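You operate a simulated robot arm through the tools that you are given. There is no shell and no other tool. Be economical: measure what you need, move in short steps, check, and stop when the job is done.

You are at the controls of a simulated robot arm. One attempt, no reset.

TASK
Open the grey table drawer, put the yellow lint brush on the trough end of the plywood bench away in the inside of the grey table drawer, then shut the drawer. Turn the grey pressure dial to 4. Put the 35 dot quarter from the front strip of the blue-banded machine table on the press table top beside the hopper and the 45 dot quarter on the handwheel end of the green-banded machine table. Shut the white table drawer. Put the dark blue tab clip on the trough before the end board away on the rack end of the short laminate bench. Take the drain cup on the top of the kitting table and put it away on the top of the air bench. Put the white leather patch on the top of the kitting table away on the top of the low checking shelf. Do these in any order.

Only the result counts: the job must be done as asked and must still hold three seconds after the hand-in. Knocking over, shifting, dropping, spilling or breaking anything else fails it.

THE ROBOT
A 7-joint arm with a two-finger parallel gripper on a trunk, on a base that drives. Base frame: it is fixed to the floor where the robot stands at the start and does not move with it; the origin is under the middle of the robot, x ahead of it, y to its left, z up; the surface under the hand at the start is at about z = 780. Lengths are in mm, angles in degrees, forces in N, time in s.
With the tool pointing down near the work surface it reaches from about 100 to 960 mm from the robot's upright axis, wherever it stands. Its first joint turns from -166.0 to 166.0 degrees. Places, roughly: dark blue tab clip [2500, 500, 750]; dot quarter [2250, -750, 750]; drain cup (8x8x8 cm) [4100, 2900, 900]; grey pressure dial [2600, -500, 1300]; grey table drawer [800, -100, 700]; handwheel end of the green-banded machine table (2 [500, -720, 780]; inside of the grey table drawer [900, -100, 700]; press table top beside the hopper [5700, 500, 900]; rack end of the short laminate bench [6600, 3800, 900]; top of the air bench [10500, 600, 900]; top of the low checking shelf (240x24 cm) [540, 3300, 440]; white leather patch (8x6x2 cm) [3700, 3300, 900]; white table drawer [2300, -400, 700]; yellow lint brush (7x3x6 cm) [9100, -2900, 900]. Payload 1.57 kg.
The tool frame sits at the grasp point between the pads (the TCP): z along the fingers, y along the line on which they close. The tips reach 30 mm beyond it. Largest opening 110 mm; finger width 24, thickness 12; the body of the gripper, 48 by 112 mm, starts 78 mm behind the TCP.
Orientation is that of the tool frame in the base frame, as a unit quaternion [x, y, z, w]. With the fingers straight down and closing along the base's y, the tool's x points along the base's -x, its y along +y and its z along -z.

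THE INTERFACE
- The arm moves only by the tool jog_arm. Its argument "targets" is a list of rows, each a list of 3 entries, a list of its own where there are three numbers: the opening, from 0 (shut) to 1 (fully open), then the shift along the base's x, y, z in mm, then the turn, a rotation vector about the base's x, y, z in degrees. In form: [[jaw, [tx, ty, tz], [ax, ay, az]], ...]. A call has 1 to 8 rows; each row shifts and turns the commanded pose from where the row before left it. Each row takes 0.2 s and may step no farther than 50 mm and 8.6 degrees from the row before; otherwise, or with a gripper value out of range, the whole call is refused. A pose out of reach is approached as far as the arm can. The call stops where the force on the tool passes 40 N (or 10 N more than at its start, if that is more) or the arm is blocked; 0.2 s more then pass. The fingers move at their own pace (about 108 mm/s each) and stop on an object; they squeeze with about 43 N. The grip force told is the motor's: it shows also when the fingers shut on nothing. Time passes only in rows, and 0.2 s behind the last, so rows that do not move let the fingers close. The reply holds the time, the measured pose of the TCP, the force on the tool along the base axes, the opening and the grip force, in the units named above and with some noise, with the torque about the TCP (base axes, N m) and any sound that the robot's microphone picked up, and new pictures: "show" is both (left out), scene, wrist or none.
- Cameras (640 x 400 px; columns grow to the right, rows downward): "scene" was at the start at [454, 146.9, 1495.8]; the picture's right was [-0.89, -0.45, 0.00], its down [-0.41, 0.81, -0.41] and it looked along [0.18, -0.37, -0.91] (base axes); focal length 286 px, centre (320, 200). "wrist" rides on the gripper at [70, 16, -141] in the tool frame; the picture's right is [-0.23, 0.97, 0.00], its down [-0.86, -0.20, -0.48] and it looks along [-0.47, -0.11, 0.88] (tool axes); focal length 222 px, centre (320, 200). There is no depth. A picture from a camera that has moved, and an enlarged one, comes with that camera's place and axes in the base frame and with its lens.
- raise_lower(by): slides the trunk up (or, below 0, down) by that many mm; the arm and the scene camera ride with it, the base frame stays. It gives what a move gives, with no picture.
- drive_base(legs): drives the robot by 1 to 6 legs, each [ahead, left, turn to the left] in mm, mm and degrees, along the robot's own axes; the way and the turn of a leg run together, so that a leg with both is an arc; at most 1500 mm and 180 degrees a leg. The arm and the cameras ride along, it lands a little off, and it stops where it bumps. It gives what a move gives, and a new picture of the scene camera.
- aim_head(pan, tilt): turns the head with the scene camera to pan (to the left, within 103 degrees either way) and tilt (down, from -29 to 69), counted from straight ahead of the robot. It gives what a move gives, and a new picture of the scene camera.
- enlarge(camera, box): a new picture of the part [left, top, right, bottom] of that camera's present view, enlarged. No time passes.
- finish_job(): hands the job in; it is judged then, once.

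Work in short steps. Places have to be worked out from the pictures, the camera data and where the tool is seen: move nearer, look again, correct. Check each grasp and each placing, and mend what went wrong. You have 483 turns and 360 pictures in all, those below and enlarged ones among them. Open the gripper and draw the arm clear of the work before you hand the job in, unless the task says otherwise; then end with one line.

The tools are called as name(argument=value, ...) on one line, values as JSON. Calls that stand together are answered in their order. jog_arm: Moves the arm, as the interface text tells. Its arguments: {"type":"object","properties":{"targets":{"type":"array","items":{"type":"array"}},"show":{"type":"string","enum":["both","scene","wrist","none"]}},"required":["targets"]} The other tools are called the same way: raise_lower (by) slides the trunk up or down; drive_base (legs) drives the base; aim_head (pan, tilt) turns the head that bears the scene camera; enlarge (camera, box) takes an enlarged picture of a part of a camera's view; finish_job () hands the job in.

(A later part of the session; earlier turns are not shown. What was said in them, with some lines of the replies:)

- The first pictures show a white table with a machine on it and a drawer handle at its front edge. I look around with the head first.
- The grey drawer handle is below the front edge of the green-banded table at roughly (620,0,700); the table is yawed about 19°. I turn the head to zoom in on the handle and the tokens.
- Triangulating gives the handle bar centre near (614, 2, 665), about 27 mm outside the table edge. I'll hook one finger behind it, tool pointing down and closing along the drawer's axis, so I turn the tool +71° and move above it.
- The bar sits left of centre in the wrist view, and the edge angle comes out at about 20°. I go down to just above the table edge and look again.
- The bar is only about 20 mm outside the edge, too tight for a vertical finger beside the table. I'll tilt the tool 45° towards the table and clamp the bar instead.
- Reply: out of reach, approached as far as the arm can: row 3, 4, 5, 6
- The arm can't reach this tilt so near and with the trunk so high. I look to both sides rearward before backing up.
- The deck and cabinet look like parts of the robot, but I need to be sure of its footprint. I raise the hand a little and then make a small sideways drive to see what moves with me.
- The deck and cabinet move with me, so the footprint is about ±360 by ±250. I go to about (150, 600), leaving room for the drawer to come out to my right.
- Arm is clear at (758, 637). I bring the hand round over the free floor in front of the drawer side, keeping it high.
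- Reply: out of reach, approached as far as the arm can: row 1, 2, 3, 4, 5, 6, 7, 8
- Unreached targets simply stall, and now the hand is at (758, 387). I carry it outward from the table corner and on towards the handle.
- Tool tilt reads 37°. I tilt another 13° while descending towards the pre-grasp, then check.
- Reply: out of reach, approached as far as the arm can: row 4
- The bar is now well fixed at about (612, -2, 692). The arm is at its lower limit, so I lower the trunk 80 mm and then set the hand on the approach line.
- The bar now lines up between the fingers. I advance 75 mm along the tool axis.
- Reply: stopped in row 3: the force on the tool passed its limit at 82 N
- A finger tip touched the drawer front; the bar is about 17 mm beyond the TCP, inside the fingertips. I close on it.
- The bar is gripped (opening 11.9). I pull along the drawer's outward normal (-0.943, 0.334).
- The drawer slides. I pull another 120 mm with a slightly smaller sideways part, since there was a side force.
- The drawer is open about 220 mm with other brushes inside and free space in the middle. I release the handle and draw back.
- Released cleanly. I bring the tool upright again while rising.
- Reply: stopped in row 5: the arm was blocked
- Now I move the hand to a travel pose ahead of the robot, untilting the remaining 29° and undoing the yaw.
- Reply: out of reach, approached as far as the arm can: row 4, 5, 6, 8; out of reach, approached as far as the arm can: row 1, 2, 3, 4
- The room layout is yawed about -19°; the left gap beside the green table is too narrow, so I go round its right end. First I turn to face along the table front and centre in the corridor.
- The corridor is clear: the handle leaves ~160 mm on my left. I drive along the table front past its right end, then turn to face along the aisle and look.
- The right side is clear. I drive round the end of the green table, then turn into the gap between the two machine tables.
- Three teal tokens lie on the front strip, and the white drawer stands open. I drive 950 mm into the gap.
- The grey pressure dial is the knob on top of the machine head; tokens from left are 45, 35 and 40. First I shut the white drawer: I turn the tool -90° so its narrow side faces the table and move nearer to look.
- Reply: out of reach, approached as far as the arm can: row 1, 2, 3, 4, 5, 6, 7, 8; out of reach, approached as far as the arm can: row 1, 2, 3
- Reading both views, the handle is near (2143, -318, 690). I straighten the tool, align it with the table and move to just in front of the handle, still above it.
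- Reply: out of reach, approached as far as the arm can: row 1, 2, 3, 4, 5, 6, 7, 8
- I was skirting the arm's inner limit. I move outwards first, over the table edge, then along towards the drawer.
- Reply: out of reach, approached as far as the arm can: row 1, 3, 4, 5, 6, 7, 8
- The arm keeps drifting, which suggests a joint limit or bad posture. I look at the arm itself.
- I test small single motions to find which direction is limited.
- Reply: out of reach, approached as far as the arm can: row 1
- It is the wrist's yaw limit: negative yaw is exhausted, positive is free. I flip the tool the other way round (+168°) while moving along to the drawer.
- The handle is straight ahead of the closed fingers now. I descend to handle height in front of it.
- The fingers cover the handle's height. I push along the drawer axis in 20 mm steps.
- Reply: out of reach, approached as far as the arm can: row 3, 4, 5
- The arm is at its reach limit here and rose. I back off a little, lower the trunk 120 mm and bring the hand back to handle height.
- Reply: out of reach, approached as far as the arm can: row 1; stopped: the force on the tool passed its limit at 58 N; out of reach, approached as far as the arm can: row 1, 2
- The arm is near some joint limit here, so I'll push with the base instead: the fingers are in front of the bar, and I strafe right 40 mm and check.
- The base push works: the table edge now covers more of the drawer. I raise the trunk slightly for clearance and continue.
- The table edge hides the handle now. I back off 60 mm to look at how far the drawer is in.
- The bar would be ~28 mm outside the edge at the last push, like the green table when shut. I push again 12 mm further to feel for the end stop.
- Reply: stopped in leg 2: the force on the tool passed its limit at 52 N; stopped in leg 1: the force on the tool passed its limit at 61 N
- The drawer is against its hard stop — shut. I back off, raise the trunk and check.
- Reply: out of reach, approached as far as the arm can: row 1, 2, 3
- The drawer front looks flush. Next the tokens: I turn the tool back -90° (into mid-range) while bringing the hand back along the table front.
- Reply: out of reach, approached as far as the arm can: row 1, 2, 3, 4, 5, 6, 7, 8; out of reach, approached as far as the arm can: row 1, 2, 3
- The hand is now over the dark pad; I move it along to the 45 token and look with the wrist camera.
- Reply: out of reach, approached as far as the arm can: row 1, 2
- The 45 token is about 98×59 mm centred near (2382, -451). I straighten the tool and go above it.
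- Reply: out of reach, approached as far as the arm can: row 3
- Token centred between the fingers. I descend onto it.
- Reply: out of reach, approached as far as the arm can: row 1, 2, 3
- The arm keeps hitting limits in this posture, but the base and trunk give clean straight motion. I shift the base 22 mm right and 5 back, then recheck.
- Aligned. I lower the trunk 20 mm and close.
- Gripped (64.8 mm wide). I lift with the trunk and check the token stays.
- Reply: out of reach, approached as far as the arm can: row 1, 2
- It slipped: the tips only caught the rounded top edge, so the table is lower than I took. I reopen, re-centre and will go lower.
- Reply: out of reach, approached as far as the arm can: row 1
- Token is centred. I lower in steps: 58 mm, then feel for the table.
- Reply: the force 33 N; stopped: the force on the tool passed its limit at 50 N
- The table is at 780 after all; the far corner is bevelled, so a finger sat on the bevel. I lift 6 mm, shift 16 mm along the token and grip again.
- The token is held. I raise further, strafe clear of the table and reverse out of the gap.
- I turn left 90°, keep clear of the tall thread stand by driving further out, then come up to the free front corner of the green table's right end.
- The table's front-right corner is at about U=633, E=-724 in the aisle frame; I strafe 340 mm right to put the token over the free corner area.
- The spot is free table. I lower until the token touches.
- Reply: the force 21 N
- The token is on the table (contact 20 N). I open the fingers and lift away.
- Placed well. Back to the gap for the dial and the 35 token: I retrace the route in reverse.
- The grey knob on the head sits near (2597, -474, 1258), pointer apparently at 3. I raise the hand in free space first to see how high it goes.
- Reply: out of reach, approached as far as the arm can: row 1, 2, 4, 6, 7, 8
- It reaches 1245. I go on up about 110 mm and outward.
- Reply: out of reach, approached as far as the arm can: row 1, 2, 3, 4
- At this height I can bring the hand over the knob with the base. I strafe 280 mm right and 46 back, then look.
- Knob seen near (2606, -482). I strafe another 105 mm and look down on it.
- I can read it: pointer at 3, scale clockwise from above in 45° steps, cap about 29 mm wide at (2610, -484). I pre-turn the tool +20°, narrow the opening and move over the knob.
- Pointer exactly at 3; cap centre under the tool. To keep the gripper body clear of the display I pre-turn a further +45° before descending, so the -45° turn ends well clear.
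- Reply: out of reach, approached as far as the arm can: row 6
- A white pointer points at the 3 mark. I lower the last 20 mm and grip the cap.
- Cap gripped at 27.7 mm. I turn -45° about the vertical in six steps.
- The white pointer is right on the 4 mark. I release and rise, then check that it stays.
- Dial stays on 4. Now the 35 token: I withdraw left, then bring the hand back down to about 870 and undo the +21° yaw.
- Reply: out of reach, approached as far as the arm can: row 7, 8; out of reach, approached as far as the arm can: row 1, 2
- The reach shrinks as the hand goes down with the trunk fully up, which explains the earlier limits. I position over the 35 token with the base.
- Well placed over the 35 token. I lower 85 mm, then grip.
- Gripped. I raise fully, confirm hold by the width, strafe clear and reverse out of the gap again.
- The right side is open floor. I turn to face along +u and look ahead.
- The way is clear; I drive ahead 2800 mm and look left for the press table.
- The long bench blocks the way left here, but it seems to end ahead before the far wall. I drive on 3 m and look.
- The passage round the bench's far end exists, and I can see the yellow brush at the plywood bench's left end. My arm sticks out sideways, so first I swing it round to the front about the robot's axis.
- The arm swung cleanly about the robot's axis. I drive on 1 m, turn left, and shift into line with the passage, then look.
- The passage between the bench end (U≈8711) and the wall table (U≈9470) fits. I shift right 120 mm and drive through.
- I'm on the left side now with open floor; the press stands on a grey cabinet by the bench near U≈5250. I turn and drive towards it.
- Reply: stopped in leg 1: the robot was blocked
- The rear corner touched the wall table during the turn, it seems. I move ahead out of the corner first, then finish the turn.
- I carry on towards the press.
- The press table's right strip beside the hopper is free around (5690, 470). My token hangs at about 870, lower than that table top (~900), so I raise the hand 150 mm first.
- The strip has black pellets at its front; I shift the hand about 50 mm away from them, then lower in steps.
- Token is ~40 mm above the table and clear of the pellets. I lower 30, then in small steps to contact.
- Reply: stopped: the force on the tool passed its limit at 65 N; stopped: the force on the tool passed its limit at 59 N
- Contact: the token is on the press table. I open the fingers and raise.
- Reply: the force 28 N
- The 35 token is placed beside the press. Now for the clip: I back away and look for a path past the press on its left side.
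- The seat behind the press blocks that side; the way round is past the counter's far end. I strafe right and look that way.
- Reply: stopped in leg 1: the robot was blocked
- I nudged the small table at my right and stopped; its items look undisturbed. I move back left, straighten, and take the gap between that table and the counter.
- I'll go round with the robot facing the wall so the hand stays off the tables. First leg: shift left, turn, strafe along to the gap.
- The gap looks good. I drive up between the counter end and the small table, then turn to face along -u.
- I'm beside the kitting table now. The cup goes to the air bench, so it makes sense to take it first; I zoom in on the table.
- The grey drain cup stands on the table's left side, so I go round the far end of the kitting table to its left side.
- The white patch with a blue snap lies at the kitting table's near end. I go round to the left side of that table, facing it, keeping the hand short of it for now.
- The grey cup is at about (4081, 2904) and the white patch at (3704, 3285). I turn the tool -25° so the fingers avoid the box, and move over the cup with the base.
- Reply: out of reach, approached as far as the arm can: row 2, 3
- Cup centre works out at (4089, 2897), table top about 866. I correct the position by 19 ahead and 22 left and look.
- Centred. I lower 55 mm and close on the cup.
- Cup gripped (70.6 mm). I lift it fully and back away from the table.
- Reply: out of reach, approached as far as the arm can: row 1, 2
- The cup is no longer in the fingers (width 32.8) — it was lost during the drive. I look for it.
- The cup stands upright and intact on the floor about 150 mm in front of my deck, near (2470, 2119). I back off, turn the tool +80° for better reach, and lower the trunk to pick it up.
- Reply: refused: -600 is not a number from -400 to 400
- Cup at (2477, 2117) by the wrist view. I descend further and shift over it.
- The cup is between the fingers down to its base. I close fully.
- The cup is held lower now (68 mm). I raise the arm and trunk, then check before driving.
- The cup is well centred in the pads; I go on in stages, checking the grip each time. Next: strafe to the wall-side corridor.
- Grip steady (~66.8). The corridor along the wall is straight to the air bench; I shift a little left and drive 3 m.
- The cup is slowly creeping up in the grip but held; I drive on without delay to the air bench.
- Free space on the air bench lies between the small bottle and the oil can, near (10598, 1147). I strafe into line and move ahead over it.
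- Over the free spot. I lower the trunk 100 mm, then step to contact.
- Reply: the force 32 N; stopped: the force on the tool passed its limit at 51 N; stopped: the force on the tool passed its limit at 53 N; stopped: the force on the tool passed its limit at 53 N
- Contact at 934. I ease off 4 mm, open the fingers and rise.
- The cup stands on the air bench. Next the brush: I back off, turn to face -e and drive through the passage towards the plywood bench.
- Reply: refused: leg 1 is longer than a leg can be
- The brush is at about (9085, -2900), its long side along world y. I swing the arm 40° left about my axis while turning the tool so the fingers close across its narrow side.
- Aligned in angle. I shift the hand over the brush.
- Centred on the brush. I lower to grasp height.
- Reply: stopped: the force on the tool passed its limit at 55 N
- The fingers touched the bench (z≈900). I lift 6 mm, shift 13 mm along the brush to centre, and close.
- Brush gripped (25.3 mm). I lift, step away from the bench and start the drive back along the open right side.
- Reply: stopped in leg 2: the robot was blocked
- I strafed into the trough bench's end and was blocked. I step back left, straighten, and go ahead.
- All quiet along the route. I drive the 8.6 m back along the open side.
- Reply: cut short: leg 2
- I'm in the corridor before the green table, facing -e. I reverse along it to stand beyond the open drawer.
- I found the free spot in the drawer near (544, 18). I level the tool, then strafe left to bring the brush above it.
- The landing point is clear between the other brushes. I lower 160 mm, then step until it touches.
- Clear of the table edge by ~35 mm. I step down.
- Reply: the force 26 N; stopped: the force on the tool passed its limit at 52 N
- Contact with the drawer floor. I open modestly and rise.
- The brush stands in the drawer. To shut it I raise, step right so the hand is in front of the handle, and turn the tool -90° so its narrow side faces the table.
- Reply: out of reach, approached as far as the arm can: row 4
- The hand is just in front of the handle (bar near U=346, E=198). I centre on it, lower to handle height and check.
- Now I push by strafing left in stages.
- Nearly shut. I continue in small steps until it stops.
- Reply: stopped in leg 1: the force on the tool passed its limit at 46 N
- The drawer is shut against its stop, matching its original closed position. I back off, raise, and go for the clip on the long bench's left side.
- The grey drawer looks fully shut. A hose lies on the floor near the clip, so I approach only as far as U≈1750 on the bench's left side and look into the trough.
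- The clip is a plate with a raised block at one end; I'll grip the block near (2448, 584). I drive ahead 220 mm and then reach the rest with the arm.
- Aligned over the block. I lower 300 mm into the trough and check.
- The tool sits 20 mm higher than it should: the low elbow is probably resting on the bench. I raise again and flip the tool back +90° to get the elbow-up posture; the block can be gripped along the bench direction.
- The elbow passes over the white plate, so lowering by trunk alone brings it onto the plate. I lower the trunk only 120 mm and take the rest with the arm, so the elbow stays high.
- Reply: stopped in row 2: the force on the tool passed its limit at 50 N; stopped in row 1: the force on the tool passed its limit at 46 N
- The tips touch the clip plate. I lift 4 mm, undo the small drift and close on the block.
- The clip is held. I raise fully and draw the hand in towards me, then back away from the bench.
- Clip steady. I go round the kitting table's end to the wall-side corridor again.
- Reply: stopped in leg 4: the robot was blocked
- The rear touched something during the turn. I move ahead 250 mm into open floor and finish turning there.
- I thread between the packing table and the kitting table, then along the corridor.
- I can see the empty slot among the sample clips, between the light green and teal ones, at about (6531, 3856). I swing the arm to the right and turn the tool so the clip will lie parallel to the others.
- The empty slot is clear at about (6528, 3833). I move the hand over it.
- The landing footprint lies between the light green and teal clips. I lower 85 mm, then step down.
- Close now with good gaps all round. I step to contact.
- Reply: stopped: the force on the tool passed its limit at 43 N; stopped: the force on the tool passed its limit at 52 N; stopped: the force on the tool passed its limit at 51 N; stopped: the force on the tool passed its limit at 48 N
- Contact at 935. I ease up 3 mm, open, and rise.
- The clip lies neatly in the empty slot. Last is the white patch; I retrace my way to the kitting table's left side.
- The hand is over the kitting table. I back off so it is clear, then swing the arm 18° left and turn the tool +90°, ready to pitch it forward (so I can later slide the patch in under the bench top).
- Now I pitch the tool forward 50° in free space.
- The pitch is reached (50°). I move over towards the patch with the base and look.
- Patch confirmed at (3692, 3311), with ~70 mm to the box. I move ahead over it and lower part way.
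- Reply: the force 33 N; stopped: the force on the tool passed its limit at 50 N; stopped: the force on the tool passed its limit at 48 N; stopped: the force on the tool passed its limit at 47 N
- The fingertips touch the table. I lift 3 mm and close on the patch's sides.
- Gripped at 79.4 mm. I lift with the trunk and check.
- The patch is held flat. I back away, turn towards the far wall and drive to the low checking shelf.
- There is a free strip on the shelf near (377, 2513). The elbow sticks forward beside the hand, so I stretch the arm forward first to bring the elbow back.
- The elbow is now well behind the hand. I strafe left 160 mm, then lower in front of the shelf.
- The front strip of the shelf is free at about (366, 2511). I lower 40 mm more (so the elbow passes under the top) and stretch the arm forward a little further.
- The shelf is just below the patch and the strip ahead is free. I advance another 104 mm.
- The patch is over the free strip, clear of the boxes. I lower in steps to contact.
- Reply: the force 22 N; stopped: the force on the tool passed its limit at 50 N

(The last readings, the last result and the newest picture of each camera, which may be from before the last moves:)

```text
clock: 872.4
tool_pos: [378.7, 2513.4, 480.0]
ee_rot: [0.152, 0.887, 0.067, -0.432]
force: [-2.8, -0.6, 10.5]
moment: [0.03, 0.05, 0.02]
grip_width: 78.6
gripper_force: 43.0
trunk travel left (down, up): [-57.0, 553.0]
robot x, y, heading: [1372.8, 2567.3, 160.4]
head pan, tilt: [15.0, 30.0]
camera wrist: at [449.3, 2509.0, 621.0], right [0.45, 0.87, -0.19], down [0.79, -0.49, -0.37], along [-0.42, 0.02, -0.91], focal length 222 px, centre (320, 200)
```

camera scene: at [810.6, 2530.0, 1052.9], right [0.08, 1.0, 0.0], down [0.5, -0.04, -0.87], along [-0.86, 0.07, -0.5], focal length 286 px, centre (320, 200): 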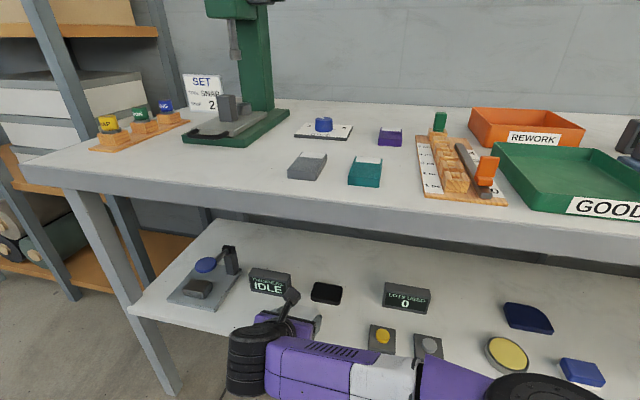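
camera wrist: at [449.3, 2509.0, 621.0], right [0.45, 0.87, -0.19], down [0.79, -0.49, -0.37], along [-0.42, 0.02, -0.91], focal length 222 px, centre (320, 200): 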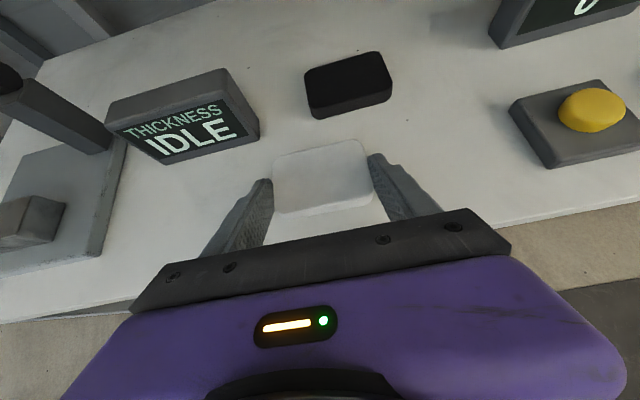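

The patch rests on the shelf, wholly behind the front edge. I ease up, open the fingers, raise and withdraw.

raise_lower(by=3)

jog_arm(targets=[[0.88, [0, 0, 0], [0, 0, 0]], [0.92, [0, 0, 0], [0, 0, 0]]], show="none")

raise_lower(by=25)

jog_arm(targets=[[0.92, [0, 0, 0], [0, 0, 0]]], show="wrist")

```text
clock: 872.9
tool_pos: [380.9, 2514.3, 478.8]
ee_rot: [0.151, 0.887, 0.066, -0.431]
force: [-0.2, -0.6, 0.1]
moment: [0.01, -0.02, -0.01]
grip_width: 78.8
gripper_force: 42.8
trunk travel left (down, up): [-60.0, 550.0]
robot x, y, heading: [1371.6, 2570.3, 160.2]
head pan, tilt: [15.0, 30.0]
```

```text
clock: 873.5
tool_pos: [380.5, 2513.9, 479.9]
ee_rot: [0.153, 0.887, 0.067, -0.431]
force: [-0.3, -0.3, -0.4]
moment: [0.0, -0.01, 0.0]
grip_width: 101.1
gripper_force: 0.1
trunk travel left (down, up): [-60.0, 550.0]
robot x, y, heading: [1369.6, 2567.5, 160.2]
head pan, tilt: [15.0, 30.0]
```

```text
clock: 874.2
tool_pos: [378.9, 2514.7, 506.0]
ee_rot: [0.152, 0.887, 0.065, -0.431]
force: [-0.5, 0.8, -0.4]
moment: [0.01, 0.04, 0.03]
grip_width: 101.4
gripper_force: 0.1
trunk travel left (down, up): [-85.0, 525.0]
robot x, y, heading: [1373.0, 2566.1, 160.1]
head pan, tilt: [15.0, 30.0]
```

```text
clock: 874.6
tool_pos: [378.8, 2513.1, 505.7]
ee_rot: [0.152, 0.887, 0.066, -0.431]
force: [-0.8, -0.8, -0.6]
moment: [0.01, 0.02, 0.01]
grip_width: 101.1
gripper_force: 0.0
trunk travel left (down, up): [-85.0, 525.0]
robot x, y, heading: [1368.7, 2568.2, 160.4]
head pan, tilt: [15.0, 30.0]
camera wrist: at [449.6, 2509.0, 648.0], right [0.45, 0.87, -0.19], down [0.79, -0.49, -0.37], along [-0.42, 0.02, -0.91], focal length 222 px, centre (320, 200)
```

wrist: 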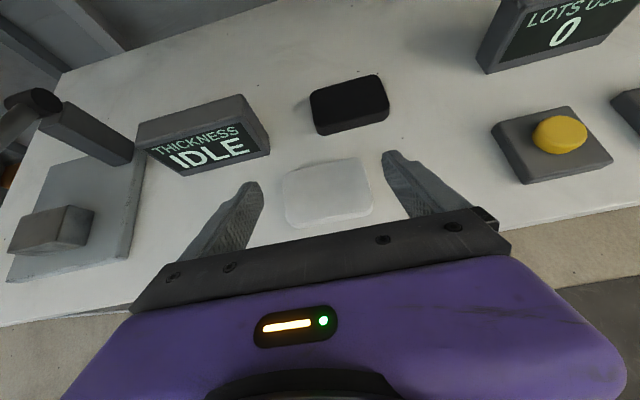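

The patch lies flat on the shelf. I reverse out and look at the result.

drive_base(legs=[[-450, 0, 0]])

enlarge(camera="scene", box=[180, 170, 500, 370])

```text
clock: 877.3
tool_pos: [803.3, 2364.6, 505.1]
ee_rot: [0.152, 0.887, 0.066, -0.43]
force: [-0.4, -0.5, 0.2]
moment: [0.04, -0.03, 0.01]
grip_width: 101.3
gripper_force: 0.0
trunk travel left (down, up): [-85.0, 525.0]
robot x, y, heading: [1795.3, 2412.8, 160.2]
head pan, tilt: [15.0, 30.0]
camera scene: at [1235.0, 2379.0, 1054.0], right [0.08, 1.0, 0.0], down [0.5, -0.04, -0.87], along [-0.86, 0.07, -0.5], focal length 286 px, centre (320, 200)
```

scene: 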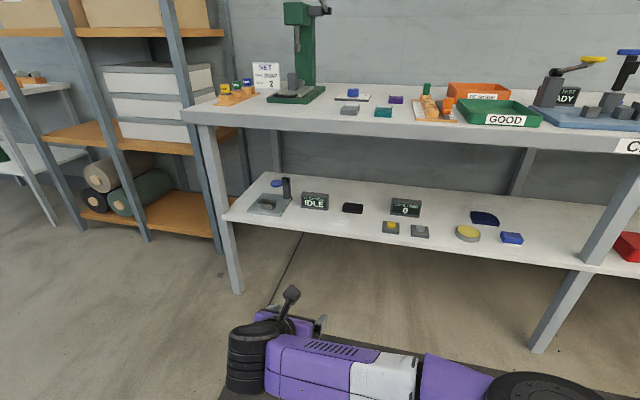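

```text
2.00 times, centred on (340, 270) of scene
camera zoom: at [1235.0, 2379.0, 1054.0], right [0.08, 1.0, 0.0], down [0.5, -0.04, -0.87], along [-0.86, 0.07, -0.5], focal length 572 px, centre (280, 60)
```

zoom: 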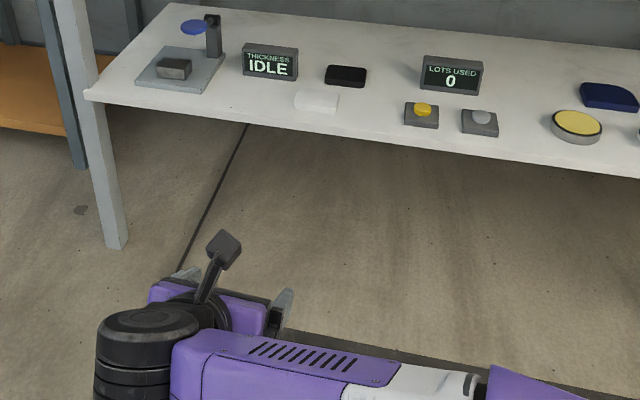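

Every item is placed, both drawers are shut and the dial reads 4. The hand is open and clear of the work, so I hand the job in.

finish_job()

```text
The job is handed in.
```

All the tasks are finished and the job is handed in. The drain cup slipped and fell to the floor on the way but landed upright and looked intact, and I bumped into the furniture a few times without seeing anything move.
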